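You operate a simulated robot arm through the tools that you are given. There is no shell and no other tool. Be economical: measure what you need, move in short steps, check, and stop when the job is done.

The job below is to be done with a simulated two-armed robot. You get a single attempt, and the scene is never put back.

Task
Take the square purple box on the top of the side bench and put it away on the jig end of the sorting table. Take the green roll from the top of the side bench and put it on the second tier from the bottom of the wooden shelf. Fetch the grey roll from the top of the drawer table and set it on the belt corner of the grading bench. Take the white roll on the second shelf from the bottom of the store rack and put it away on the fourth tier from the bottom of the wooden shelf. Put three of the rolls from the top of the bagging table on the front part of the sorting table. Take the teal net bag and leave it on the jig end of the sorting table. Put the brown tub on the basket row of the sorting table away on the fourth tier from the bottom of the wooden shelf. Put the bottle marked "Dish soap" from the back part of the sorting table on the jig end of the sorting table and the bottle labelled "water" on the top of the bench belt. Take the tub on the second shelf from the bottom of the store rack and put it away on the top shelf c of the store rack. Put the blue box from the second shelf from the bottom of the store rack on the shelf c of the store rack and the yellow box in the floor of the plain carton. Any order will do. Set down upright: teal net bag, bottle, box.

Only the result counts: the job must be done as asked and must still hold three seconds after the hand-in. Knocking over, shifting, dropping, spilling or breaking anything else fails it.

Robot
Two 7-joint arms with two-finger parallel grippers on one trunk, on a base that drives. Base frame: it is fixed to the floor where the robot stands at the start and does not move with it; the origin is under the middle of the robot, x ahead of it, y to its left, z up. Lengths are in m, angles in rad, forces in N, time in s.
The left shoulder is at the start at [0.05, 0.161, 1.098], the right one opposite. With the tool pointing down near the work surface each hand reaches from about 0.1 to 0.56 m from the robot's upright axis, wherever it stands, measured 20 degrees to its own side. Places, roughly: belt corner of the grading bench [-2.6, -4.2, 0.7]; box [-2, -9, 0.5]; brown tub (13x12x8 cm) [-3.4, -2.3, 0.8]; floor of the plain carton [-4.1, -7.6, 0.8]; fourth tier of the wooden shelf [0.9, -4, 1.4]; front part of the sorting table [-3.1, -3.1, 0.7]; green roll (8x8x5 cm) [0.6, -0.3, 0.8]; grey bottle, short bottle, soap bottle [-4.25, -2.25, 0.75]; grey roll (8x8x4 cm) [0.6, -8, 0.8]; jig end of the sorting table [-3.1, -2.2, 0.7]; roll (6x6x5 cm) [-3.1, -1.4, 0.8]; second tier of the wooden shelf [0.9, -4, 0.6]; shelf C of the store rack [-3, -9, 0.9]; square purple box (9x9x4 cm) [0.5, -0.1, 0.8]; teal net bag (12x9x15 cm) [-3.2, -1, 0.8]; top of the bench belt [-3.9, -3.9, 0.8]; top shelf C of the store rack [-2.7, -8.9, 1.6]; tub (10x10x8 cm) [-1.4, -8.9, 0.5]; white roll (8x8x5 cm) [-1.1, -9, 0.5]. Payload 3.43 kg a hand.
The TCP of each hand is the grasp point between the finger pads, 0.03 m short of the fingertips. In the tool frame z runs along the fingers and y along their closing line. The gripper opens to 0.094 m. The fingers are 0.028 m wide and 0.01 m thick; the gripper's body (0.05 by 0.096 m) begins 0.055 m behind the TCP.
Orientation is that of the tool frame in the base frame, as [roll, pitch, yaw] about the fixed x, y, z axes, in that order (R = Rz(yaw) Ry(pitch) Rx(roll)). With the fingers straight down and closing along the base's y, the tool's x points along the base's -x, its y along +y and its z along -z.

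Tools
- The arms move only by the tool nudge_tool. It takes "left_motion", "right_motion" or both (then of equal length, played together; a hand with none holds still); each is a list of rows, each a list of 7 numbers: the shift along the base's x, y, z in units of 30 mm (1.0 is 30 mm), then the turn, a rotation vector about the base's x, y, z in units of 8 degrees (1.0 is 8 degrees), then the finger opening in m, from 0 to 0.094. In form: [[dx, dy, dz, wx, wy, wz, jaw], ...]. A call has 1 to 8 rows; each row shifts and turns the commanded pose from where the row before left it. A call with a number of a shift or a turn outside -1 to 1 is refused whole. A row lasts 0.2 s, in which the tool goes at most 0.05 m and 0.15 rad; a call with a longer step from one row to the next is refused whole, and so is a gripper value outside its range. A pose out of reach is approached as far as the arm can. The call stops where the force on the tool passes 40 N (or 10 N more than at its start, if that is more) or the arm is blocked; 0.2 s more then pass. Each finger travels about 0.045 m/s and halts on what it meets, pressing with about 44 N; the grip force reading is that of the motor and also rises with nothing between the fingers. The clock runs only during rows and for 0.2 s after the last one: add rows that do not move to give the fingers time. The reply holds the time, the measured pose of the TCP, the force on the tool along the base axes, the opening and the grip force, in the units named above and with some noise, with the torque about the TCP (base axes, N m) and any sound that the robot's microphone picked up.
- Cameras (640 x 400 px; columns grow to the right, rows downward): "scene" is now at [0.1161, -0.0512, 1.228]; the picture's right is [-0.40, -0.92, 0.00], its down [-0.44, 0.19, -0.88] and it looks along [0.80, -0.35, -0.48] (base axes); focal length 249 px, centre (320, 200). "left" rides on the left gripper at [0.076, -0.014, -0.102] in its tool frame; the picture's right is [0.18, 0.98, 0.00], its down [-0.75, 0.14, -0.64] and it looks along [-0.63, 0.12, 0.77] (tool axes); focal length 243 px, centre (320, 200). "right" rides on the right gripper at [0.076, 0.014, -0.102] in its tool frame; the picture's right is [-0.18, 0.98, 0.00], its down [-0.75, -0.14, -0.64] and it looks along [-0.63, -0.12, 0.77] (tool axes); focal length 243 px, centre (320, 200). There is no depth. A picture from a camera that has moved, and an enlarged one, comes with that camera's place and axes in the base frame and with its lens. The place of the scene camera against the robot may be out by one fixed shift of up to 0.025 m in any direction.
- capture(camera): a new picture of that camera. The clock stands still meanwhile.
- slide_trunk(by): slides the trunk up (or, below 0, down) by that many m; the arms and the scene camera ride with it, the base frame stays. It gives what a move gives, with no picture.
- steer(legs): drives the robot by 1 to 6 legs, each [ahead, left, turn to the left] in m, m and rad, along the robot's own axes; the way and the turn of a leg run together, so that a leg with both is an arc; at most 1.5 m and 3.142 rad a leg. The arms and the cameras ride along, it lands a little off, and it stops where it bumps. It gives what a move gives.
- head_to(pan, tilt): turns the head with the scene camera to pan (to the left, within 1.396 rad either way) and tilt (down, from -0.506 to 1.204), counted from straight ahead of the robot. It gives what a move gives.
- enlarge(camera, box): a new picture of the part [left, top, right, bottom] of that camera's present view, enlarged. The clock stands still meanwhile.
- finish_job(): hands the job in; it is judged then, once.

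Work in short steps. Places have to be worked out from the pictures, the camera data and where the tool is seen: move nearer, look again, correct. Check each grasp and each placing, and mend what went wrong. You have 609 turns and 370 pictures in all, those below and enlarged ones among them. Open the grippers and draw the arms clear of the work before you hand the job in, unless the task says otherwise; then end with one line.

The tools are called after ">>>" as name(argument=value, ...) on one line, values as JSON. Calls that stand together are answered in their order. nudge_tool: Moves the arms, as the interface text tells. Its arguments: {"type":"object","properties":{"left_motion":{"type":"array","items":{"type":"array","items":{"type":"number"}}},"right_motion":{"type":"array","items":{"type":"array","items":{"type":"number"}}}},"required":[]} The other tools are called the same way: slide_trunk (by) slides the trunk up or down; steer (legs) drives the base; head_to (pan, tilt) turns the head that bears the scene camera; capture (camera) takes a picture; enlarge (camera, box) takes an enlarged picture of a part of a camera's view; finish_job () hands the job in.

At the start:

```text
clock: 0.0
left_tcp_pos: [0.41, 0.0011, 1.0689]
left_ee_rot: [3.141, 0.001, -3.141]
left_force: [0.5, 0.5, 0.3]
left_moment: [-0.05, 0.02, -0.02]
left_width: 0.0939
left_grasp_force: 0.0
right_tcp_pos: [0.3596, -0.3993, 1.0439]
right_ee_rot: [3.141, 0.0, -3.141]
right_force: [0.2, -1.1, 0.2]
right_moment: [0.01, 0.02, -0.01]
right_width: 0.0939
right_grasp_force: 0.0
trunk travel left (down, up): [-0.125, 0.142]
robot x, y, heading: [0.0008, 0.0012, 0.0]
head pan, tilt: [-0.408, 0.504]
```

scene: 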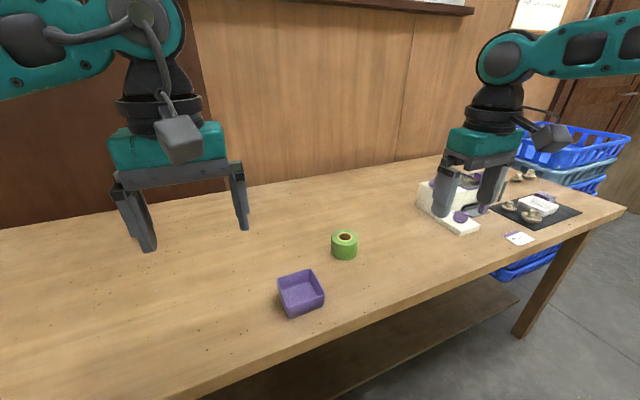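
right: 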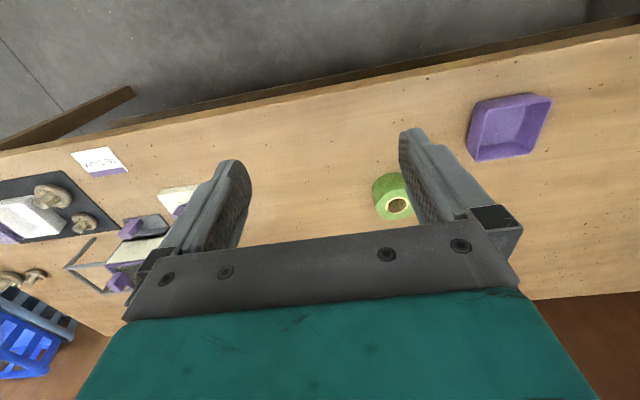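
left: 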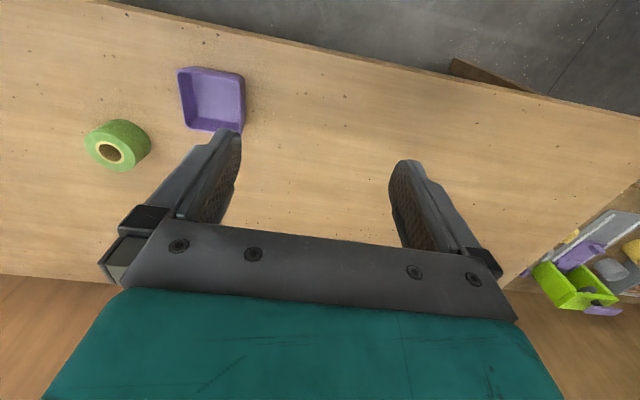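

The left and scene rays put the purple box near (0.49, -0.16, 0.77) and the green roll near (0.60, -0.34, 0.77). I lower both hands towards them for a closer look.

>>> nudge_tool(left_motion=[[0.6, -0.97, -1, 0, 0, 0, 0.094], [0.6, -0.97, -1, 0, 0, 0, 0.094], [0.6, -0.97, -1, 0, 0, 0, 0.094], [0.6, -0.97, -1, 0, 0, 0, 0.094], [0, 0, 0, 0, 0, 0, 0.094]], right_motion=[[1, 0.4, -0.7, 0, 0, 0, 0.094], [1, 0.4, -0.7, 0, 0, 0, 0.094], [1, 0.4, -0.7, 0, 0, 0, 0.094], [1, 0.4, -0.7, 0, 0, 0, 0.094], [1, 0.4, -0.7, 0, 0, 0, 0.094]])

>>> capture(camera="left")

>>> capture(camera="right")

```text
clock: 1.2
left_tcp_pos: [0.4841, -0.1142, 0.9503]
left_ee_rot: [-3.142, -0.001, -3.141]
left_force: [-0.4, 0.2, 0.7]
left_moment: [-0.01, 0.02, 0.01]
left_width: 0.0939
left_grasp_force: 0.0
right_tcp_pos: [0.5123, -0.3387, 0.9388]
right_ee_rot: [3.141, 0.0, 3.141]
right_force: [0.4, 0.1, -0.4]
right_moment: [0.01, -0.03, -0.03]
right_width: 0.0942
right_grasp_force: 0.1
trunk travel left (down, up): [-0.125, 0.142]
robot x, y, heading: [-0.0017, -0.0008, -0.005]
head pan, tilt: [-0.408, 0.504]
```

```text
366 pictures are left
camera left: at [0.4074, -0.1272, 1.0525], right [-0.18, 0.98, 0.0], down [0.75, 0.14, 0.64], along [0.63, 0.12, -0.77], focal length 243 px, centre (320, 200)
```

left: 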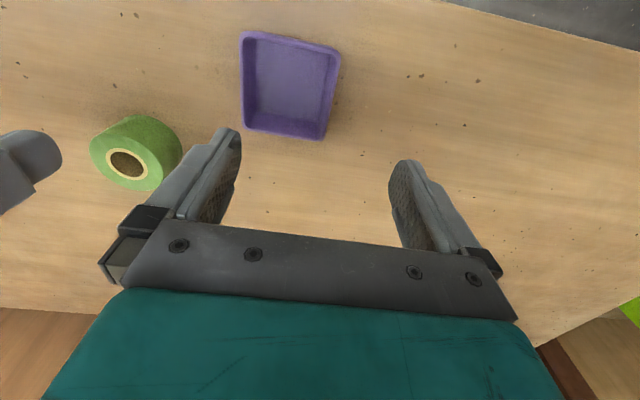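

```text
365 pictures are left
camera right: at [0.4363, -0.3262, 1.0392], right [0.18, 0.98, 0.0], down [0.75, -0.14, 0.64], along [0.63, -0.12, -0.77], focal length 243 px, centre (320, 200)
```

right: 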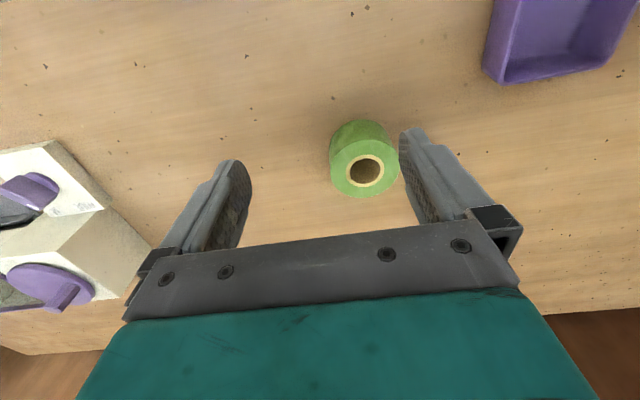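

The pictures give: box rim at z≈0.786, its +y wall at y≈-0.10; roll centre (0.599, -0.304), top ≈0.796. I move both hands just above and look again.

>>> nudge_tool(left_motion=[[0.05, 0.1, -0.9, 0, 0, 0, 0.06], [0.05, 0.1, -0.9, 0, 0, 0, 0.06], [0.05, 0.1, -0.9, 0, 0, 0, 0.06], [0.05, 0.1, -0.9, 0, 0, 0, 0.06], [0, 0, 0, 0, 0, 0, 0.06]], right_motion=[[0.725, 0.29, -0.8, 0, 0, 0, 0.094], [0.725, 0.29, -0.8, 0, 0, 0, 0.094], [0.725, 0.29, -0.8, 0, 0, 0, 0.094], [0.725, 0.29, -0.8, 0, 0, 0, 0.094], [0, 0, 0, 0, 0, 0, 0.094]])

>>> capture(camera="left")

>>> capture(camera="right")

```text
clock: 2.4
left_tcp_pos: [0.4874, -0.1039, 0.8437]
left_ee_rot: [3.142, 0.0, 3.141]
left_force: [-0.2, 0.1, 0.6]
left_moment: [0.0, -0.01, 0.01]
left_width: 0.0599
left_grasp_force: 0.2
right_tcp_pos: [0.5516, -0.3163, 0.8685]
right_ee_rot: [3.141, 0.004, 3.141]
right_force: [-0.6, -0.1, -1.0]
right_moment: [0.01, -0.01, 0.0]
right_width: 0.0939
right_grasp_force: 0.0
right hand out of reach, approached as far as the arm can: row 3, 4
trunk travel left (down, up): [-0.125, 0.142]
robot x, y, heading: [0.0035, -0.0009, 0.005]
head pan, tilt: [-0.408, 0.504]
```

```text
364 pictures are left
camera left: at [0.4114, -0.1176, 0.9456], right [-0.18, 0.98, 0.0], down [0.75, 0.14, 0.64], along [0.63, 0.12, -0.77], focal length 243 px, centre (320, 200)
```

left: 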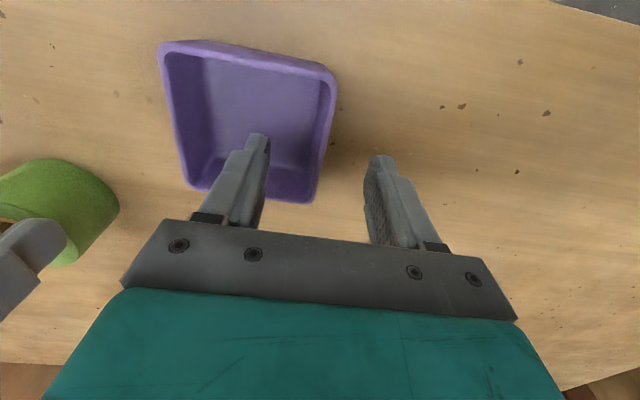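

```text
363 pictures are left
camera right: at [0.476, -0.3027, 0.9688], right [0.18, 0.98, 0.0], down [0.75, -0.14, 0.64], along [0.63, -0.12, -0.77], focal length 243 px, centre (320, 200)
```

right: 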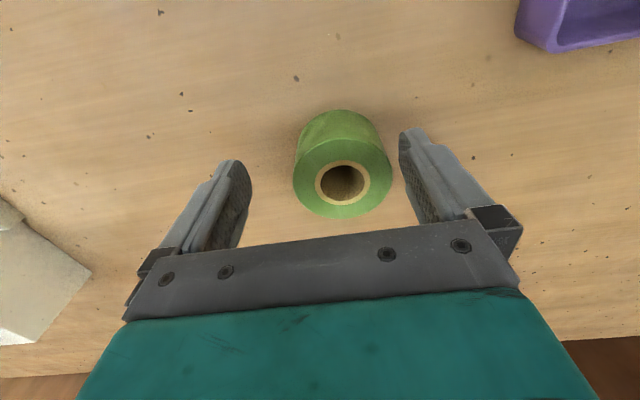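

The wall lies between the left fingers (wall y≈-0.103, TCP y -0.104). I descend to 0.785 and close on the wall; the right hand stays, out of reach for now.

>>> nudge_tool(left_motion=[[0, 0, -0.98, 0, 0, 0, 0.06], [0, 0, -0.98, 0, 0, 0, 0.06], [0, 0, 0, 0, 0, 0, 0.0], [0, 0, 0, 0, 0, 0, 0.0], [0, 0, 0, 0, 0, 0, 0.0], [0, 0, 0, 0, 0, 0, 0.0]])

>>> capture(camera="left")

```text
clock: 2.9
left_tcp_pos: [0.4889, -0.1085, 0.8145]
left_ee_rot: [-3.128, 0.002, 3.141]
left_force: [-4.7, 1.8, 14.6]
left_moment: [-0.41, 0.17, -0.08]
left_width: 0.0585
left_grasp_force: 0.0
right_tcp_pos: [0.5528, -0.3149, 0.8678]
right_ee_rot: [-3.141, 0.002, 3.14]
right_force: [-0.2, 1.0, 0.2]
right_moment: [0.03, -0.01, 0.0]
right_width: 0.0939
right_grasp_force: 0.0
trunk travel left (down, up): [-0.125, 0.142]
robot x, y, heading: [0.0019, -0.0001, 0.004]
head pan, tilt: [-0.408, 0.504]
stopped in row 2 (left hand): the force on the tool passed its limit (the readings are from after the stop); the commanded pose is now the measured one
```

```text
362 pictures are left
camera left: at [0.4127, -0.1215, 0.9156], right [-0.18, 0.98, -0.01], down [0.75, 0.15, 0.64], along [0.63, 0.11, -0.77], focal length 243 px, centre (320, 200)
```

left: 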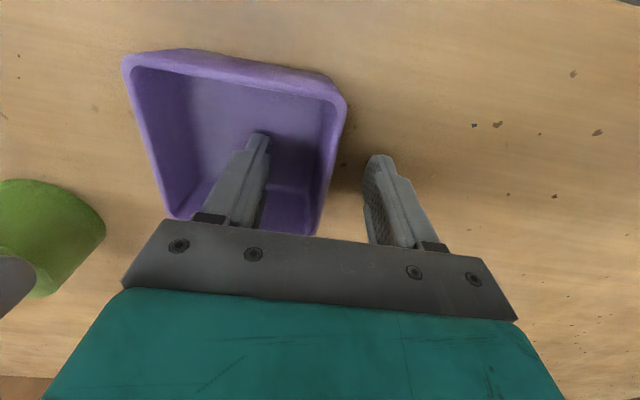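

The inner finger touched the box floor at TCP 0.8145, so the table is about 0.775. I raise 4 mm and close on the wall.

>>> nudge_tool(left_motion=[[0, 0.1, 0.15, 0, 0, 0, 0.06], [0, 0, 0, 0, 0, 0, 0.0], [0, 0, 0, 0, 0, 0, 0.0], [0, 0, 0, 0, 0, 0, 0.0], [0, 0, 0, 0, 0, 0, 0.0], [0, 0, 0, 0, 0, 0, 0.0]])

>>> capture(camera="left")

```text
clock: 4.3
left_tcp_pos: [0.4892, -0.1056, 0.8162]
left_ee_rot: [-3.13, 0.003, -3.14]
left_force: [-0.1, 0.3, 2.7]
left_moment: [-0.2, 0.08, -0.01]
left_width: 0.0076
left_grasp_force: 41.9
right_tcp_pos: [0.5517, -0.3155, 0.8674]
right_ee_rot: [-3.141, 0.001, -3.141]
right_force: [-0.5, 0.5, 0.2]
right_moment: [-0.01, -0.02, -0.01]
right_width: 0.0941
right_grasp_force: 0.1
trunk travel left (down, up): [-0.125, 0.142]
robot x, y, heading: [-0.0006, 0.0006, 0.001]
head pan, tilt: [-0.408, 0.504]
```

```text
361 pictures are left
camera left: at [0.4129, -0.1186, 0.9178], right [-0.18, 0.98, -0.01], down [0.75, 0.15, 0.64], along [0.63, 0.11, -0.77], focal length 243 px, centre (320, 200)
```

left: 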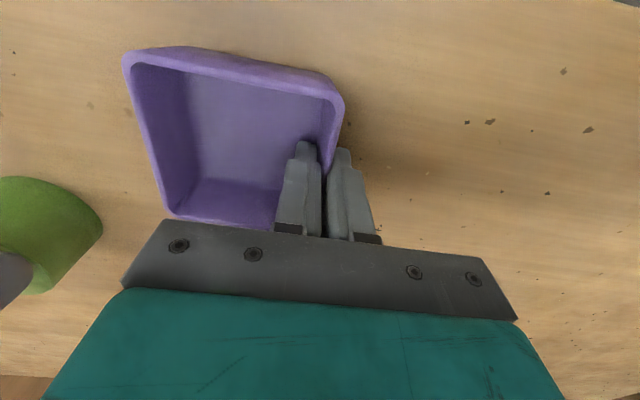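

Wall gripped (7.6 mm). I lift both hands, bring the box back towards the body, then step the base slightly forward and right to reach the roll.

>>> nudge_tool(left_motion=[[0, 0, 1, 0, 0, 0, 0.0], [0, 0, 1, 0, 0, 0, 0.0], [0, 0, 1, 0, 0, 0, 0.0], [0, 0, 1, 0, 0, 0, 0.0], [-0.8, 0.8, 0.5, 0, 0, 0, 0], [-0.8, 0.8, 0.5, 0, 0, 0, 0.0], [-0.8, 0.8, 0, 0, 0, 0, 0], [-0.8, 0.8, 0, 0, 0, 0, 0]], right_motion=[[0, 0, 1, 0, 0, 0, 0.094], [0, 0, 1, 0, 0, 0, 0.094], [0, 0, 0, 0, 0, 0, 0.094], [0, 0, 0, 0, 0, 0, 0.094], [0, 0, 0, 0, 0, 0, 0.094], [0, 0, 0, 0, 0, 0, 0.094], [0, 0, 0, 0, 0, 0, 0.094], [0, 0, 0, 0, 0, 0, 0.094]])

>>> steer(legs=[[0.05, -0.1, 0]])

>>> capture(camera="right")

>>> capture(camera="left")

```text
clock: 6.1
left_tcp_pos: [0.3911, -0.0083, 0.9653]
left_ee_rot: [-3.13, 0.003, -3.141]
left_force: [-0.1, 0.5, -1.1]
left_moment: [0.03, -0.02, 0.0]
left_width: 0.0074
left_grasp_force: 41.4
right_tcp_pos: [0.5526, -0.3157, 0.9278]
right_ee_rot: [3.141, 0.001, -3.141]
right_force: [0.4, 0.5, 0.0]
right_moment: [0.0, -0.01, 0.02]
right_width: 0.094
right_grasp_force: 0.1
trunk travel left (down, up): [-0.125, 0.142]
robot x, y, heading: [0.0038, -0.0001, 0.003]
head pan, tilt: [-0.408, 0.504]
```

```text
clock: 7.3
left_tcp_pos: [0.4411, -0.1088, 0.9657]
left_ee_rot: [-3.131, 0.0, -3.141]
left_force: [1.0, 0.8, -0.8]
left_moment: [0.01, -0.01, -0.04]
left_width: 0.0075
left_grasp_force: 42.0
right_tcp_pos: [0.6016, -0.4159, 0.9267]
right_ee_rot: [3.14, 0.002, -3.14]
right_force: [0.5, 0.2, -0.7]
right_moment: [0.01, -0.02, -0.02]
right_width: 0.0941
right_grasp_force: 0.1
trunk travel left (down, up): [-0.125, 0.142]
robot x, y, heading: [0.0483, -0.0997, -0.001]
head pan, tilt: [-0.408, 0.504]
```

```text
360 pictures are left
camera right: at [0.525, -0.4026, 1.0274], right [0.18, 0.98, 0.0], down [0.75, -0.14, 0.64], along [0.63, -0.12, -0.77], focal length 243 px, centre (320, 200)
```

right: 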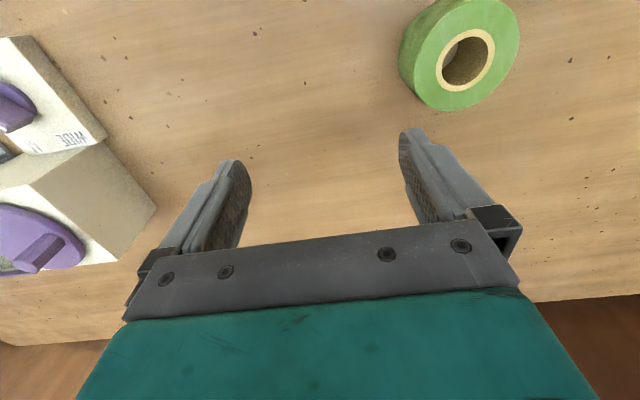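

```text
359 pictures are left
camera left: at [0.3649, -0.1217, 1.0674], right [-0.18, 0.98, -0.01], down [0.75, 0.15, 0.64], along [0.63, 0.11, -0.77], focal length 243 px, centre (320, 200)
```

left: 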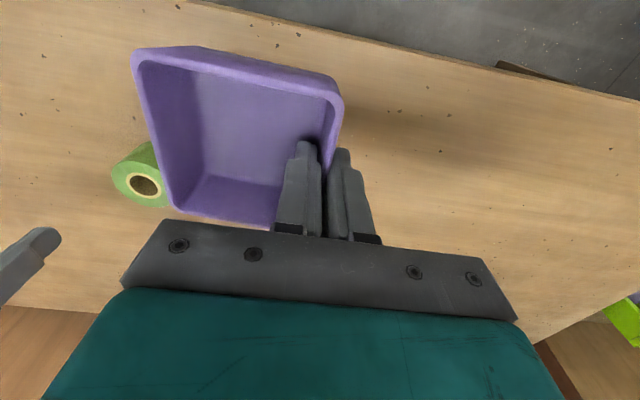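

Box held well. Roll centre now reckoned at (0.585, -0.303), top ≈0.818. I move the right hand above it and the left a bit aside.

>>> nudge_tool(left_motion=[[0, 0.6, 0, 0, 0, 0, 0], [0, 0.6, 0, 0, 0, 0, 0], [0, 0.6, 0, 0, 0, 0, 0], [0, 0, 0, 0, 0, 0, 0], [0, 0, 0, 0, 0, 0, 0]], right_motion=[[-0.14, 0.94, -0.4, 0, 0, 0, 0.094], [-0.14, 0.94, -0.4, 0, 0, 0, 0.094], [-0.14, 0.94, -0.4, 0, 0, 0, 0.094], [-0.14, 0.94, -0.4, 0, 0, 0, 0.094], [0, 0, 0, 0, 0, 0, 0.094]])

>>> capture(camera="right")

```text
clock: 8.5
left_tcp_pos: [0.4413, -0.0562, 0.9655]
left_ee_rot: [-3.132, 0.002, 3.141]
left_force: [-0.6, 0.7, -0.5]
left_moment: [0.03, -0.03, -0.04]
left_width: 0.0072
left_grasp_force: 41.5
right_tcp_pos: [0.563, -0.3145, 0.8892]
right_ee_rot: [3.139, 0.003, -3.141]
right_force: [0.4, -0.9, 0.0]
right_moment: [0.02, 0.0, 0.0]
right_width: 0.0938
right_grasp_force: 0.0
right hand out of reach, approached as far as the arm can: row 3, 4
trunk travel left (down, up): [-0.125, 0.142]
robot x, y, heading: [0.0509, -0.0991, 0.002]
head pan, tilt: [-0.408, 0.504]
```

```text
358 pictures are left
camera right: at [0.4873, -0.3027, 0.9889], right [0.18, 0.98, 0.0], down [0.75, -0.14, 0.64], along [0.63, -0.12, -0.76], focal length 243 px, centre (320, 200)
```

right: 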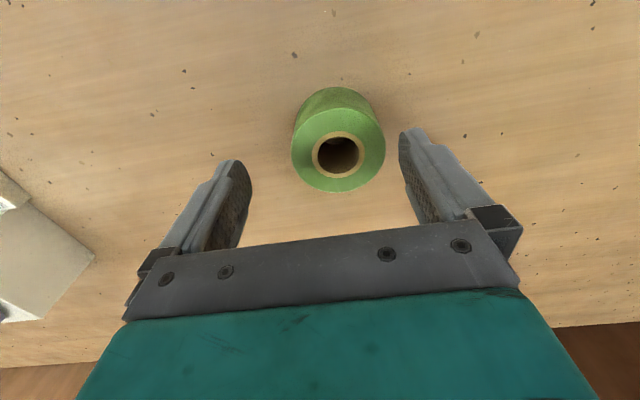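

Still out of reach: the right arm reaches better to its own side. I shift the base left 0.1 and ahead 0.02 and continue to the roll at (0.586, -0.304).

>>> steer(legs=[[0.02, 0.1, 0]])

>>> nudge_tool(right_motion=[[0, -0.9, 0, 0, 0, 0, 0.094], [0, -0.9, 0, 0, 0, 0, 0.094], [0, -0.9, 0, 0, 0, 0, 0.094]])

>>> capture(camera="right")

```text
clock: 9.7
left_tcp_pos: [0.462, 0.0428, 0.9636]
left_ee_rot: [-3.129, 0.003, 3.139]
left_force: [-0.1, 0.4, -1.0]
left_moment: [0.02, -0.01, -0.02]
left_width: 0.0076
left_grasp_force: 41.0
right_tcp_pos: [0.5836, -0.2176, 0.889]
right_ee_rot: [-3.14, 0.004, 3.141]
right_force: [-0.1, 1.0, 0.0]
right_moment: [0.01, 0.01, -0.02]
right_width: 0.0939
right_grasp_force: 0.0
trunk travel left (down, up): [-0.125, 0.142]
robot x, y, heading: [0.0695, -0.0, 0.001]
head pan, tilt: [-0.408, 0.504]
```

```text
clock: 10.5
left_tcp_pos: [0.4606, 0.0423, 0.9632]
left_ee_rot: [-3.132, 0.004, 3.14]
left_force: [-0.9, 0.7, -1.1]
left_moment: [0.01, 0.0, -0.01]
left_width: 0.0075
left_grasp_force: 41.7
right_tcp_pos: [0.586, -0.299, 0.8869]
right_ee_rot: [3.14, 0.003, 3.141]
right_force: [0.0, 0.4, -0.2]
right_moment: [0.01, 0.03, 0.01]
right_width: 0.0941
right_grasp_force: 0.1
trunk travel left (down, up): [-0.125, 0.142]
robot x, y, heading: [0.0676, -0.0016, -0.004]
head pan, tilt: [-0.408, 0.504]
```

```text
357 pictures are left
camera right: at [0.5083, -0.287, 0.9876], right [0.18, 0.98, 0.0], down [0.75, -0.14, 0.64], along [0.63, -0.12, -0.76], focal length 243 px, centre (320, 200)
```

right: 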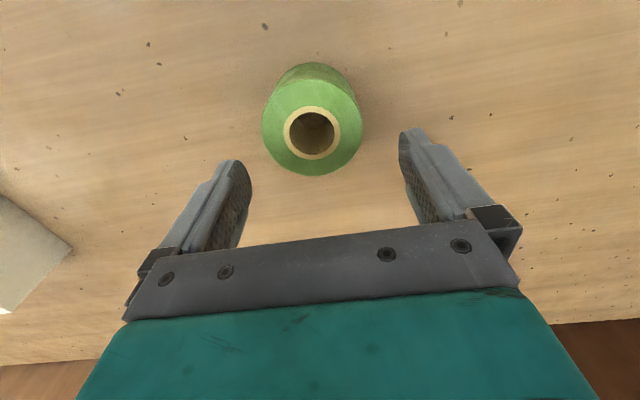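

The roll is directly under, about 6 mm to the right of the TCP. I correct and descend to about 0.812, then close.

>>> nudge_tool(right_motion=[[0.03, -0.22, -0.5, 0, 0, 0, 0.094], [0, 0, -0.6, 0, 0, 0, 0.094], [0, 0, -0.6, 0, 0, 0, 0.094], [0, 0, -0.7, 0, 0, 0, 0.094], [0, 0, 0, 0, 0, 0, 0.094]])

>>> capture(camera="right")

```text
clock: 11.7
left_tcp_pos: [0.4616, 0.0427, 0.9634]
left_ee_rot: [-3.131, 0.001, 3.14]
left_force: [-0.3, 0.2, -1.0]
left_moment: [0.0, 0.03, -0.01]
left_width: 0.0075
left_grasp_force: 41.1
right_tcp_pos: [0.5831, -0.3048, 0.8157]
right_ee_rot: [3.141, 0.005, -3.14]
right_force: [-0.3, 0.4, 0.4]
right_moment: [0.06, -0.01, -0.01]
right_width: 0.0942
right_grasp_force: 0.1
trunk travel left (down, up): [-0.125, 0.142]
robot x, y, heading: [0.069, 0.0019, -0.002]
head pan, tilt: [-0.408, 0.504]
```

```text
356 pictures are left
camera right: at [0.5077, -0.2919, 0.9163], right [0.18, 0.98, 0.0], down [0.75, -0.14, 0.65], along [0.64, -0.12, -0.76], focal length 243 px, centre (320, 200)
```

right: 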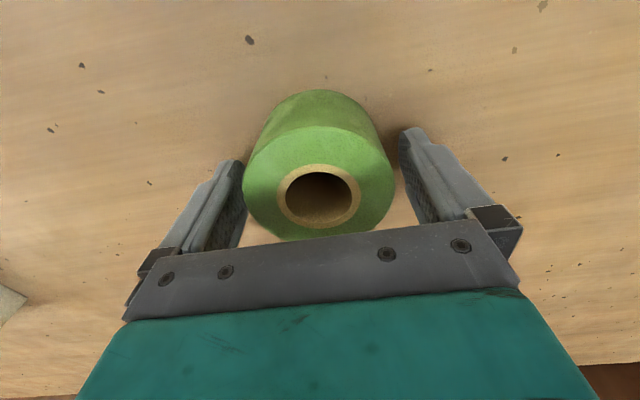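

The roll stands between the fingers with 3 cm overlap. I close on it.

>>> nudge_tool(right_motion=[[0, 0, 0, 0, 0, 0, 0.06], [0, 0, 0, 0, 0, 0, 0.06], [0, 0, 0, 0, 0, 0, 0.06], [0, 0, 1, 0, 0, 0, 0.06], [0, 0, 1, 0, 0, 0, 0.06], [0, 0, 1, 0, 0, 0, 0.06], [-0.6, 0, 1, 0, 0, 0, 0.06], [-1, 0, 1, 0, 0, 0, 0.06]])

>>> capture(camera="right")

```text
clock: 13.5
left_tcp_pos: [0.46, 0.0433, 0.9659]
left_ee_rot: [-3.13, 0.001, 3.14]
left_force: [-1.0, 0.1, -1.2]
left_moment: [0.02, 0.0, -0.01]
left_width: 0.0076
left_grasp_force: 42.3
right_tcp_pos: [0.5362, -0.3056, 0.9652]
right_ee_rot: [3.14, 0.004, 3.141]
right_force: [-0.1, 0.1, -1.5]
right_moment: [0.0, -0.04, 0.01]
right_width: 0.0737
right_grasp_force: 43.6
trunk travel left (down, up): [-0.125, 0.142]
robot x, y, heading: [0.0699, 0.0009, -0.001]
head pan, tilt: [-0.408, 0.504]
```

```text
355 pictures are left
camera right: at [0.4599, -0.2924, 1.0661], right [0.18, 0.98, 0.0], down [0.75, -0.14, 0.64], along [0.63, -0.12, -0.76], focal length 243 px, centre (320, 200)
```

right: 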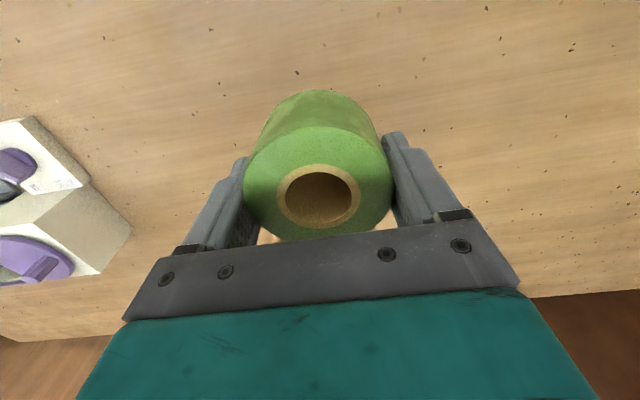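

Roll held (width 0.074). I draw both hands in, back off from the bench, and look to the right along the way to the wooden shelf.

>>> nudge_tool(left_motion=[[-1, 0.2, 0.6, 0, 0, 0, 0], [-1, 0.2, 0.6, 0, 0, 0, 0], [-0.5, 0.2, 0, 0, 0, 0, 0], [0, 0, 0, 0, 0, 0, 0], [0, 0, 0, 0, 0, 0, 0]], right_motion=[[-1, 0.5, 0.6, 0, 0, 0, 0.06], [-1, 0.5, 0.6, 0, 0, 0, 0.06], [-1, 0.5, 0, 0, 0, 0, 0.06], [-1, 0.2, 0, 0, 0, 0, 0.06], [-0.8, 0, 0, 0, 0, 0, 0.06]])

>>> steer(legs=[[-0.6, 0, 0]])

>>> head_to(pan=-1.3, tilt=0.3)

>>> capture(camera="scene")

```text
clock: 14.7
left_tcp_pos: [0.3854, 0.0619, 1.0006]
left_ee_rot: [-3.132, 0.001, 3.141]
left_force: [0.0, -0.4, -1.2]
left_moment: [0.01, 0.01, 0.03]
left_width: 0.0074
left_grasp_force: 40.9
right_tcp_pos: [0.39, -0.2548, 1.0025]
right_ee_rot: [3.141, 0.004, 3.14]
right_force: [-0.5, 0.6, -2.4]
right_moment: [0.03, -0.02, 0.02]
right_width: 0.0738
right_grasp_force: 43.4
trunk travel left (down, up): [-0.125, 0.142]
robot x, y, heading: [0.0714, 0.0007, -0.002]
head pan, tilt: [-0.408, 0.504]
```

```text
clock: 18.1
left_tcp_pos: [-0.2174, 0.0604, 1.0005]
left_ee_rot: [-3.132, 0.001, -3.133]
left_force: [-0.8, 0.2, -0.4]
left_moment: [0.05, -0.01, 0.06]
left_width: 0.0079
left_grasp_force: 41.3
right_tcp_pos: [-0.2104, -0.255, 1.0026]
right_ee_rot: [3.141, 0.004, -3.135]
right_force: [0.0, -1.0, -1.0]
right_moment: [0.01, 0.01, 0.01]
right_width: 0.0737
right_grasp_force: 44.1
trunk travel left (down, up): [-0.125, 0.142]
robot x, y, heading: [-0.5326, -0.0024, 0.007]
head pan, tilt: [-0.408, 0.504]
```

```text
clock: 19.3
left_tcp_pos: [-0.2178, 0.0621, 1.0013]
left_ee_rot: [-3.131, 0.001, -3.133]
left_force: [-0.2, 1.2, -0.3]
left_moment: [0.03, 0.01, 0.03]
left_width: 0.0074
left_grasp_force: 41.5
right_tcp_pos: [-0.2105, -0.255, 1.0023]
right_ee_rot: [3.14, 0.003, -3.133]
right_force: [0.1, 0.5, -1.6]
right_moment: [0.0, 0.01, 0.0]
right_width: 0.0737
right_grasp_force: 44.1
trunk travel left (down, up): [-0.125, 0.142]
robot x, y, heading: [-0.5341, -0.0004, 0.01]
head pan, tilt: [-1.3, 0.3]
```

```text
354 pictures are left
camera scene: at [-0.4761, -0.1074, 1.2469], right [-0.96, -0.27, 0.0], down [-0.08, 0.28, -0.96], along [0.26, -0.92, -0.3], focal length 249 px, centre (320, 200)
```

scene: 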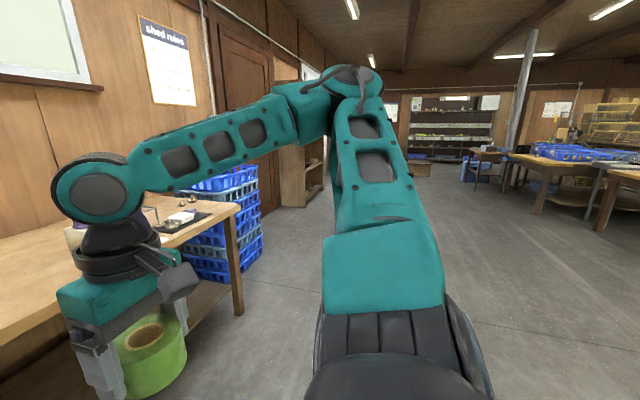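

The way is clear on the floor at x≈-0.5. I turn right and drive down towards the shelf, then look left.

>>> steer(legs=[[0, 0, -1.578], [1.5, 0, 0], [1.2, 0, 0]])

>>> head_to(pan=0.7, tilt=0.2)

>>> capture(camera="scene")

```text
clock: 36.2
left_tcp_pos: [-0.4748, -3.0296, 1.0018]
left_ee_rot: [-3.131, 0.003, 1.559]
left_force: [0.4, 0.6, -0.4]
left_moment: [0.01, -0.01, -0.03]
left_width: 0.0074
left_grasp_force: 41.1
right_tcp_pos: [-0.7917, -3.0325, 1.0008]
right_ee_rot: [3.141, 0.004, 1.56]
right_force: [-0.1, -0.5, -0.5]
right_moment: [-0.01, 0.02, -0.04]
right_width: 0.0729
right_grasp_force: 43.4
trunk travel left (down, up): [-0.125, 0.142]
robot x, y, heading: [-0.5324, -2.71, -1.583]
head pan, tilt: [-1.3, 0.3]
```

```text
clock: 38.2
left_tcp_pos: [-0.4752, -3.0304, 1.0009]
left_ee_rot: [-3.131, 0.002, 1.56]
left_force: [0.4, 0.5, -1.1]
left_moment: [0.0, -0.03, 0.0]
left_width: 0.0075
left_grasp_force: 41.6
right_tcp_pos: [-0.792, -3.032, 1.0023]
right_ee_rot: [3.139, 0.003, 1.558]
right_force: [-0.4, 0.2, -1.6]
right_moment: [0.01, 0.02, -0.02]
right_width: 0.0728
right_grasp_force: 44.2
trunk travel left (down, up): [-0.125, 0.142]
robot x, y, heading: [-0.5324, -2.7107, -1.584]
head pan, tilt: [0.7, 0.201]
```

```text
353 pictures are left
camera scene: at [-0.482, -2.839, 1.2562], right [-0.77, -0.64, 0.0], down [-0.13, 0.15, -0.98], along [0.62, -0.76, -0.2], focal length 249 px, centre (320, 200)
```

scene: 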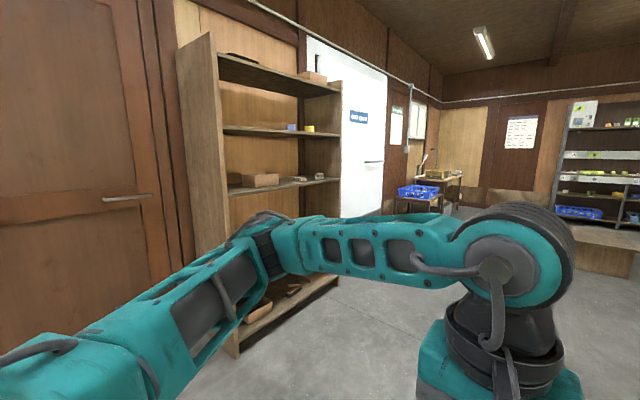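

The shelf's front plane is about x=0.77, y from -3.5 to -4.5; boards near z≈0.6, 1.0, 1.36, 1.7. I drive on to y≈-3.9, turn to face it and look at its tiers.

>>> steer(legs=[[1.2, 0, 0], [0, 0, 1.584], [0.3, 0, 0]])

>>> head_to(pan=0.0, tilt=0.35)

>>> capture(camera="scene")

```text
clock: 49.9
left_tcp_pos: [0.0762, -3.8397, 1.001]
left_ee_rot: [-3.131, 0.0, -3.11]
left_force: [-1.3, -0.2, -0.4]
left_moment: [0.04, 0.01, 0.03]
left_width: 0.0074
left_grasp_force: 41.5
right_tcp_pos: [0.0915, -4.156, 1.002]
right_ee_rot: [3.141, 0.003, -3.11]
right_force: [0.0, -0.3, -1.7]
right_moment: [-0.01, -0.01, 0.02]
right_width: 0.0722
right_grasp_force: 44.3
trunk travel left (down, up): [-0.125, 0.142]
robot x, y, heading: [-0.2405, -3.9115, 0.034]
head pan, tilt: [0.7, 0.201]
```

```text
clock: 51.0
left_tcp_pos: [0.0765, -3.8409, 1.0022]
left_ee_rot: [-3.132, 0.003, -3.109]
left_force: [0.1, 0.0, -0.8]
left_moment: [0.0, 0.0, 0.02]
left_width: 0.0076
left_grasp_force: 41.2
right_tcp_pos: [0.0913, -4.1573, 1.0021]
right_ee_rot: [3.14, 0.002, -3.11]
right_force: [0.1, -0.3, -1.3]
right_moment: [0.04, 0.0, 0.0]
right_width: 0.0724
right_grasp_force: 43.5
trunk travel left (down, up): [-0.125, 0.142]
robot x, y, heading: [-0.2381, -3.9131, 0.031]
head pan, tilt: [0.0, 0.351]
```

```text
352 pictures are left
camera scene: at [-0.1131, -3.9226, 1.2422], right [0.03, -1.0, 0.0], down [-0.34, -0.01, -0.94], along [0.94, 0.03, -0.34], focal length 249 px, centre (320, 200)
```

scene: 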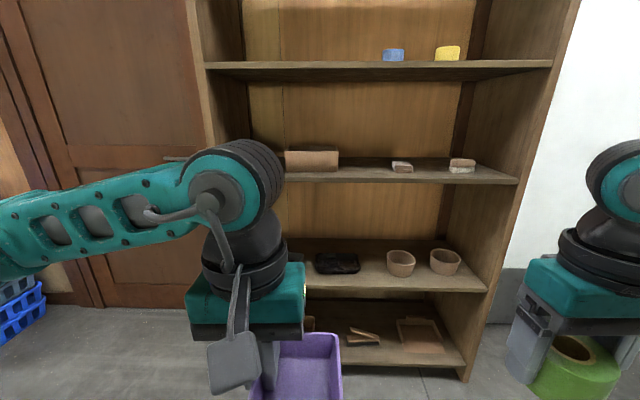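

Tier 2 (z≈0.53) has items from the middle to the right; the left part is hidden by my left arm. I shift left about 0.45 m to look and to bring the right hand opposite it.

>>> steer(legs=[[0, 0.42, -0.031]])

>>> head_to(pan=-0.2, tilt=0.5)

>>> capture(camera="scene")

```text
clock: 53.5
left_tcp_pos: [0.0735, -3.4318, 1.001]
left_ee_rot: [-3.131, 0.002, 3.137]
left_force: [0.3, 0.1, -1.1]
left_moment: [0.05, -0.02, -0.02]
left_width: 0.0076
left_grasp_force: 41.7
right_tcp_pos: [0.077, -3.7495, 1.0027]
right_ee_rot: [3.14, 0.003, 3.138]
right_force: [-0.5, 0.3, -0.1]
right_moment: [0.01, 0.03, 0.01]
right_width: 0.0721
right_grasp_force: 43.6
trunk travel left (down, up): [-0.125, 0.142]
robot x, y, heading: [-0.246, -3.4913, -0.002]
head pan, tilt: [0.0, 0.351]
```

```text
clock: 54.3
left_tcp_pos: [0.0728, -3.4318, 1.0011]
left_ee_rot: [-3.132, 0.002, 3.136]
left_force: [0.5, -0.3, -1.2]
left_moment: [-0.01, 0.01, 0.01]
left_width: 0.0076
left_grasp_force: 41.6
right_tcp_pos: [0.0759, -3.7482, 1.0024]
right_ee_rot: [3.138, 0.004, 3.139]
right_force: [-0.1, -0.1, -0.8]
right_moment: [0.02, 0.0, 0.01]
right_width: 0.0723
right_grasp_force: 43.9
trunk travel left (down, up): [-0.125, 0.142]
robot x, y, heading: [-0.2442, -3.4904, -0.008]
head pan, tilt: [-0.201, 0.499]
```

```text
351 pictures are left
camera scene: at [-0.1228, -3.5266, 1.2285], right [-0.2, -0.98, 0.0], down [-0.47, 0.1, -0.88], along [0.86, -0.18, -0.48], focal length 249 px, centre (320, 200)
```

scene: 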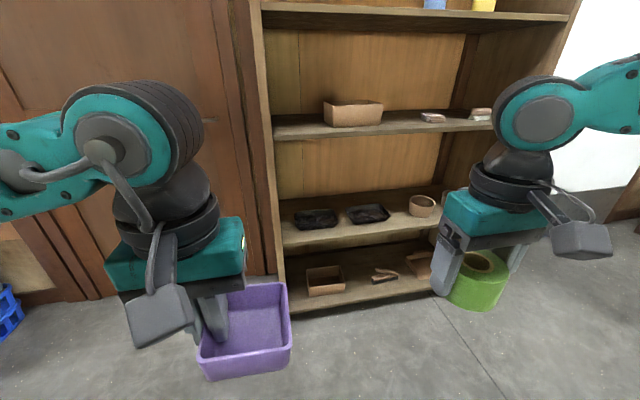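

Tier 2 holds two dark trays and two pots; there is a gap near y≈-4.18 between tray and pot. I move the base to y≈-3.92 and tilt the right tool 40° forward while lowering it, for setting the roll in from the front.

>>> steer(legs=[[0, -0.43, 0.008]])

>>> nudge_tool(right_motion=[[0, 0, -1, 0, -1, 0, 0.06], [0, 0, -1, 0, -1, 0, 0.06], [0, 0, -1, 0, -1, 0, 0.06], [0, 0, -1, 0, -1, 0, 0.06], [0, 0, -1, 0, -1, 0, 0.06], [0, 0, -1, 0, 0, 0, 0.06], [0, 0, -1, 0, 0, 0, 0.06], [0, 0, -1, 0, 0, 0, 0.06]])

>>> capture(camera="right")

>>> head_to(pan=-0.3, tilt=0.5)

>>> capture(camera="scene")

```text
clock: 56.9
left_tcp_pos: [0.0738, -3.8623, 1.0023]
left_ee_rot: [-3.133, 0.002, -3.132]
left_force: [-0.2, -0.8, -1.2]
left_moment: [0.02, -0.03, 0.0]
left_width: 0.0073
left_grasp_force: 41.9
right_tcp_pos: [0.0802, -4.1776, 1.0023]
right_ee_rot: [3.138, 0.002, -3.132]
right_force: [0.0, 0.2, -0.2]
right_moment: [0.0, -0.04, 0.01]
right_width: 0.0721
right_grasp_force: 43.9
trunk travel left (down, up): [-0.125, 0.142]
robot x, y, heading: [-0.2466, -3.9257, 0.011]
head pan, tilt: [-0.201, 0.499]
```

```text
clock: 58.7
left_tcp_pos: [0.0726, -3.8613, 1.0027]
left_ee_rot: [-3.132, 0.004, -3.132]
left_force: [0.2, 0.1, -0.7]
left_moment: [0.06, -0.03, 0.01]
left_width: 0.0076
left_grasp_force: 41.3
right_tcp_pos: [0.1236, -4.1923, 0.7717]
right_ee_rot: [-3.139, 0.701, -3.131]
right_force: [-0.3, 0.1, -1.3]
right_moment: [0.02, -0.04, 0.03]
right_width: 0.0724
right_grasp_force: 44.1
right hand out of reach, approached as far as the arm can: row 3, 4, 8
trunk travel left (down, up): [-0.125, 0.142]
robot x, y, heading: [-0.243, -3.9245, 0.006]
head pan, tilt: [-0.201, 0.499]
```

```text
350 pictures are left
camera right: at [-0.0004, -4.1809, 0.799], right [0.13, 0.98, 0.12], down [0.16, -0.14, 0.98], along [0.98, -0.11, -0.18], focal length 243 px, centre (320, 200)
```

right: 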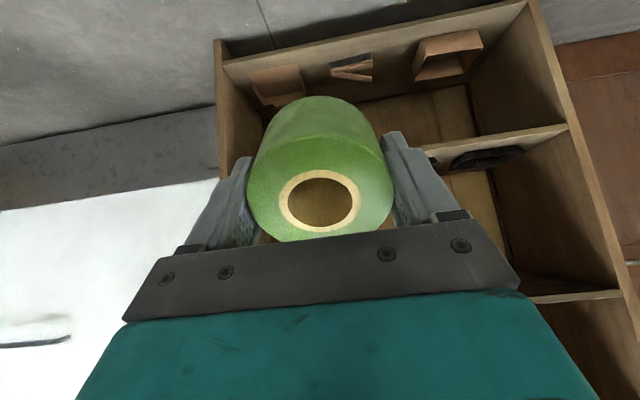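

```text
clock: 59.4
left_tcp_pos: [0.0739, -3.862, 1.0005]
left_ee_rot: [-3.132, 0.0, -3.134]
left_force: [-0.6, 0.7, -0.5]
left_moment: [0.03, -0.02, 0.02]
left_width: 0.0076
left_grasp_force: 42.0
right_tcp_pos: [0.1245, -4.1922, 0.771]
right_ee_rot: [-3.138, 0.7, -3.128]
right_force: [1.1, 0.3, -0.7]
right_moment: [0.0, 0.04, 0.01]
right_width: 0.0723
right_grasp_force: 44.0
trunk travel left (down, up): [-0.125, 0.142]
robot x, y, heading: [-0.2443, -3.927, 0.003]
head pan, tilt: [-0.3, 0.499]
```

```text
349 pictures are left
camera scene: at [-0.1236, -3.9666, 1.2285], right [-0.29, -0.96, 0.0], down [-0.46, 0.14, -0.88], along [0.84, -0.25, -0.48], focal length 249 px, centre (320, 200)
```

scene: 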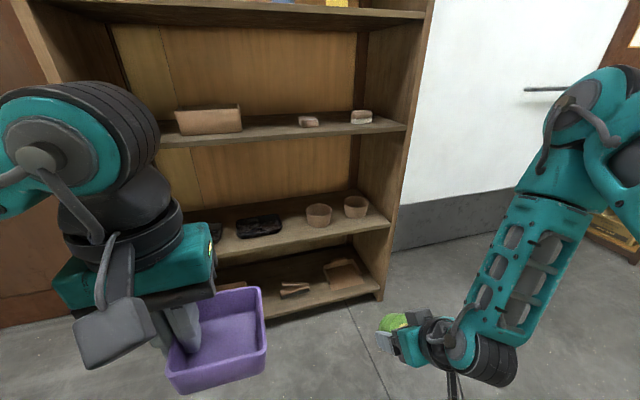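

The gap between tray and pot is about y -4.07…-4.20, tier z≈0.535, front edge x≈0.75. I drive 0.4 m ahead, then extend the right hand towards x≈0.70, y≈-4.135, z≈0.65.

>>> steer(legs=[[0.4, 0, 0]])

>>> nudge_tool(right_motion=[[0.6, 0.3, -0.8, 0, 0, 0, 0.06], [0.6, 0.3, -0.8, 0, 0, 0, 0.06], [0.6, 0.3, -0.8, 0, 0, 0, 0.06], [0.6, 0.3, -0.8, 0, 0, 0, 0.06], [0.6, 0.3, -0.5, 0, 0, 0, 0.06], [0.6, 0.3, -0.5, 0, 0, 0, 0.06], [0, 0, 0, 0, 0, 0, 0.06]])

>>> capture(camera="right")

>>> capture(camera="scene")

```text
clock: 61.9
left_tcp_pos: [0.4701, -3.8617, 1.0002]
left_ee_rot: [-3.131, 0.001, 3.141]
left_force: [-0.5, 0.1, 0.2]
left_moment: [0.05, -0.01, 0.02]
left_width: 0.0076
left_grasp_force: 40.8
right_tcp_pos: [0.5186, -4.1943, 0.7706]
right_ee_rot: [-3.135, 0.701, -3.138]
right_force: [-0.1, 0.1, -1.7]
right_moment: [-0.01, -0.01, 0.01]
right_width: 0.0721
right_grasp_force: 44.0
trunk travel left (down, up): [-0.125, 0.142]
robot x, y, heading: [0.1521, -3.9213, -0.0]
head pan, tilt: [-0.3, 0.499]
```

```text
clock: 63.5
left_tcp_pos: [0.4703, -3.8616, 1.0013]
left_ee_rot: [-3.13, 0.002, -3.141]
left_force: [0.5, 0.7, -0.7]
left_moment: [0.04, -0.01, 0.04]
left_width: 0.0077
left_grasp_force: 41.9
right_tcp_pos: [0.6217, -4.1946, 0.7728]
right_ee_rot: [-3.136, 0.699, -3.137]
right_force: [0.1, -0.9, -1.9]
right_moment: [0.03, 0.01, 0.0]
right_width: 0.0721
right_grasp_force: 44.0
right hand out of reach, approached as far as the arm can: row 1, 2, 3, 4, 5, 6
trunk travel left (down, up): [-0.125, 0.142]
robot x, y, heading: [0.1531, -3.9234, 0.0]
head pan, tilt: [-0.3, 0.499]
```

```text
348 pictures are left
camera right: at [0.497, -4.1809, 0.8], right [0.14, 0.98, 0.11], down [0.16, -0.14, 0.98], along [0.98, -0.12, -0.18], focal length 243 px, centre (320, 200)
```

right: 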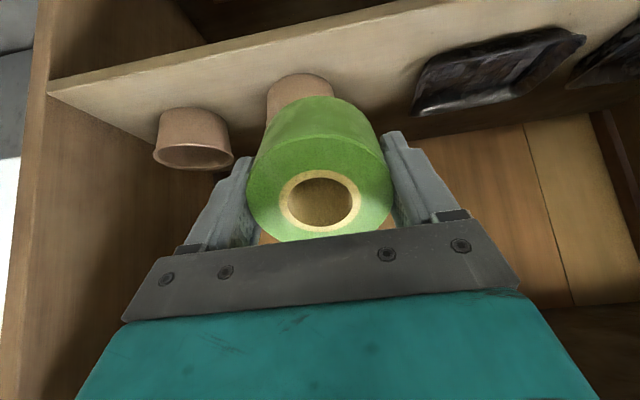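

```text
347 pictures are left
camera scene: at [0.2722, -3.9659, 1.2285], right [-0.3, -0.96, 0.0], down [-0.46, 0.14, -0.88], along [0.84, -0.26, -0.48], focal length 249 px, centre (320, 200)
```

scene: 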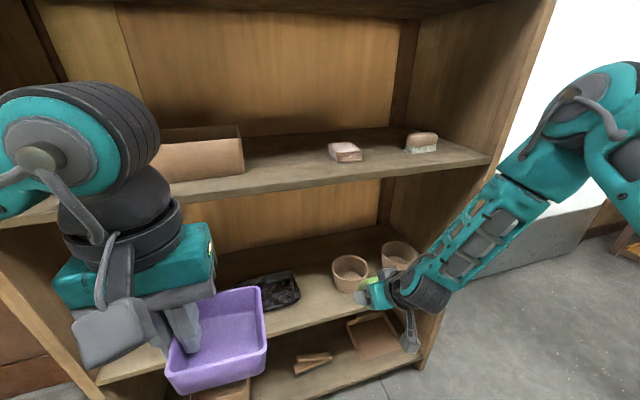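

The arm can't go lower in this stance at this trunk height. I slide the trunk down, which lowers both hands together (roll still in front of the shelf edge).

>>> slide_trunk(by=-0.12)

>>> nudge_tool(right_motion=[[0, 0.5, 0, 0, 0, 0, 0.06], [0, 0.5, 0, 0, 0, 0, 0.06], [0, 0.5, 0, 0, 0, 0, 0.06], [0, 0.4, 0, 0, 0, 0, 0.06], [0, 0, 0, 0, 0, 0, 0.06]])

>>> capture(camera="right")

```text
clock: 65.0
left_tcp_pos: [0.4702, -3.862, 0.8813]
left_ee_rot: [-3.131, 0.002, 3.141]
left_force: [0.2, -0.5, -0.6]
left_moment: [0.06, -0.03, 0.01]
left_width: 0.0077
left_grasp_force: 41.4
right_tcp_pos: [0.6211, -4.1935, 0.653]
right_ee_rot: [-3.136, 0.7, -3.137]
right_force: [-0.2, -0.2, -1.4]
right_moment: [0.01, -0.02, 0.01]
right_width: 0.0722
right_grasp_force: 44.6
trunk travel left (down, up): [-0.005, 0.262]
robot x, y, heading: [0.1518, -3.9231, 0.006]
head pan, tilt: [-0.3, 0.499]
```

```text
clock: 66.2
left_tcp_pos: [0.4707, -3.8628, 0.8809]
left_ee_rot: [-3.132, 0.002, -3.14]
left_force: [1.2, 0.4, -0.1]
left_moment: [0.04, 0.02, -0.01]
left_width: 0.0076
left_grasp_force: 41.2
right_tcp_pos: [0.6167, -4.1494, 0.6755]
right_ee_rot: [-3.14, 0.699, -3.139]
right_force: [0.1, 0.2, -0.7]
right_moment: [0.0, 0.01, 0.02]
right_width: 0.072
right_grasp_force: 43.7
right hand out of reach, approached as far as the arm can: row 1, 2, 3, 4
trunk travel left (down, up): [-0.005, 0.262]
robot x, y, heading: [0.1506, -3.9269, -0.001]
head pan, tilt: [-0.3, 0.499]
```

```text
346 pictures are left
camera right: at [0.4925, -4.1366, 0.7035], right [0.14, 0.98, 0.12], down [0.16, -0.14, 0.98], along [0.98, -0.12, -0.18], focal length 243 px, centre (320, 200)
```

right: 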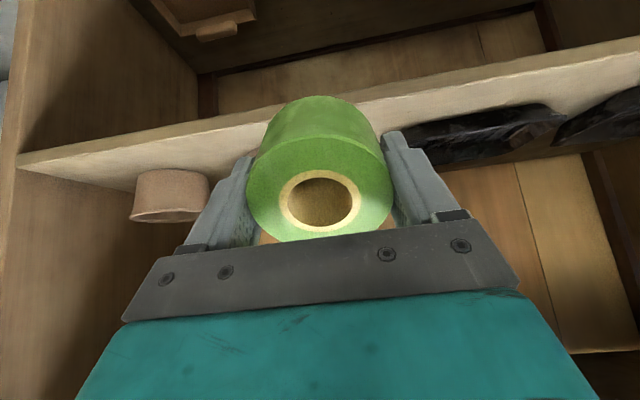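

The limit seems to be wrist flexion; extending forward should ease it. I extend towards the shelf at this height.

>>> nudge_tool(right_motion=[[0.9, 0.1, 0, 0, 0, 0, 0.06], [0.9, 0.1, 0, 0, 0, 0, 0.06], [0.9, 0.1, 0, 0, 0, 0, 0.06], [0.9, 0.1, 0, 0, 0, 0, 0.06], [0.9, 0.1, -0.2, 0, 0, 0, 0.06], [0, 0, -0.3, 0, 0, 0, 0.06]])

>>> capture(camera="right")

>>> capture(camera="scene")

```text
clock: 67.5
left_tcp_pos: [0.4695, -3.8624, 0.8817]
left_ee_rot: [-3.132, 0.001, -3.141]
left_force: [-0.2, -0.4, -1.6]
left_moment: [0.02, -0.01, -0.03]
left_width: 0.0074
left_grasp_force: 41.7
right_tcp_pos: [0.7224, -4.1698, 0.7094]
right_ee_rot: [-3.137, 0.7, -3.139]
right_force: [-0.2, 0.5, -1.2]
right_moment: [0.0, 0.01, 0.03]
right_width: 0.0723
right_grasp_force: 44.1
right hand out of reach, approached as far as the arm can: row 1, 2, 3, 4, 5, 6
trunk travel left (down, up): [-0.005, 0.262]
robot x, y, heading: [0.1531, -3.9207, 0.001]
head pan, tilt: [-0.3, 0.499]
```

```text
345 pictures are left
camera right: at [0.5981, -4.1564, 0.737], right [0.14, 0.98, 0.12], down [0.16, -0.14, 0.98], along [0.98, -0.12, -0.18], focal length 243 px, centre (320, 200)
```

right: 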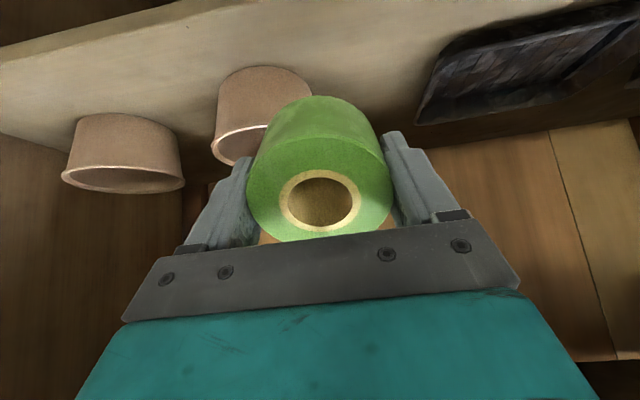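

```text
344 pictures are left
camera scene: at [0.2722, -3.9659, 1.1085], right [-0.3, -0.96, 0.0], down [-0.46, 0.14, -0.88], along [0.84, -0.26, -0.48], focal length 249 px, centre (320, 200)
```

scene: 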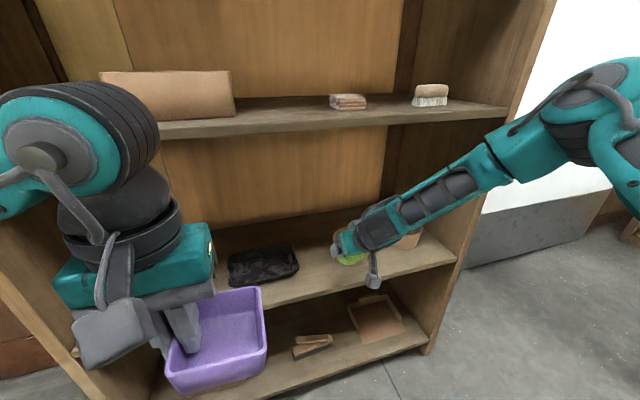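

With 40° tilt the height is limited. A 24° tilt will still clear tier 3, so I back off slightly, reduce tilt by 16°, and drive 0.08 m ahead.

>>> nudge_tool(right_motion=[[-1, 0, 0, 0, 0, 0, 0.06], [-1, 0, 0, 0, 1, 0, 0.06], [-1, 0.4, 0, 0, 1, 0, 0.06], [0, 0.7, 0, 0, 0, 0, 0.06]])

>>> steer(legs=[[0.08, 0, 0]])

>>> nudge_tool(right_motion=[[0.6, 0, -0.4, 0, 0, 0, 0.06], [0.6, 0, -0.4, 0, 0, 0, 0.06], [0.4, 0, -0.4, 0, 0, 0, 0.06], [0, 0, 0, 0, 0, 0, 0.06]])

>>> capture(camera="right")

```text
clock: 68.5
left_tcp_pos: [0.4701, -3.8608, 0.882]
left_ee_rot: [-3.13, 0.002, -3.141]
left_force: [0.2, 0.3, 0.1]
left_moment: [0.07, 0.01, 0.03]
left_width: 0.0077
left_grasp_force: 41.2
right_tcp_pos: [0.6301, -4.1371, 0.7106]
right_ee_rot: [-3.137, 0.418, -3.139]
right_force: [1.1, -0.1, -1.4]
right_moment: [0.02, 0.0, -0.01]
right_width: 0.0723
right_grasp_force: 43.8
trunk travel left (down, up): [-0.005, 0.262]
robot x, y, heading: [0.1509, -3.9233, -0.001]
head pan, tilt: [-0.3, 0.499]
```

```text
clock: 69.6
left_tcp_pos: [0.5489, -3.8618, 0.881]
left_ee_rot: [-3.133, 0.003, -3.141]
left_force: [0.5, 0.5, -0.7]
left_moment: [0.05, 0.03, 0.05]
left_width: 0.0075
left_grasp_force: 41.2
right_tcp_pos: [0.7085, -4.1366, 0.7106]
right_ee_rot: [-3.138, 0.42, -3.138]
right_force: [-0.5, -1.3, -1.6]
right_moment: [0.0, 0.02, 0.01]
right_width: 0.072
right_grasp_force: 44.4
trunk travel left (down, up): [-0.005, 0.262]
robot x, y, heading: [0.2337, -3.9238, 0.002]
head pan, tilt: [-0.3, 0.499]
```

```text
clock: 70.6
left_tcp_pos: [0.548, -3.8598, 0.8813]
left_ee_rot: [-3.131, 0.002, 3.141]
left_force: [-0.2, -0.1, -0.4]
left_moment: [0.01, -0.03, 0.02]
left_width: 0.0073
left_grasp_force: 41.1
right_tcp_pos: [0.7466, -4.1478, 0.6887]
right_ee_rot: [-3.139, 0.421, -3.139]
right_force: [0.2, 0.1, -0.7]
right_moment: [0.03, 0.04, -0.02]
right_width: 0.0723
right_grasp_force: 44.3
right hand out of reach, approached as far as the arm can: row 2, 3
trunk travel left (down, up): [-0.005, 0.262]
robot x, y, heading: [0.2282, -3.923, -0.001]
head pan, tilt: [-0.3, 0.499]
```

```text
343 pictures are left
camera right: at [0.6348, -4.1352, 0.7492], right [0.17, 0.98, 0.07], down [0.43, -0.14, 0.89], along [0.89, -0.12, -0.44], focal length 243 px, centre (320, 200)
```

right: 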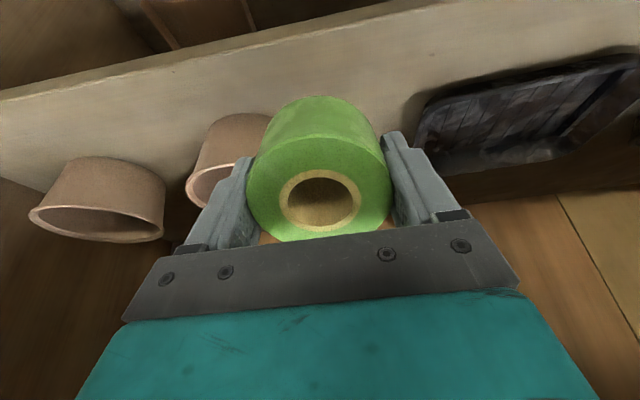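

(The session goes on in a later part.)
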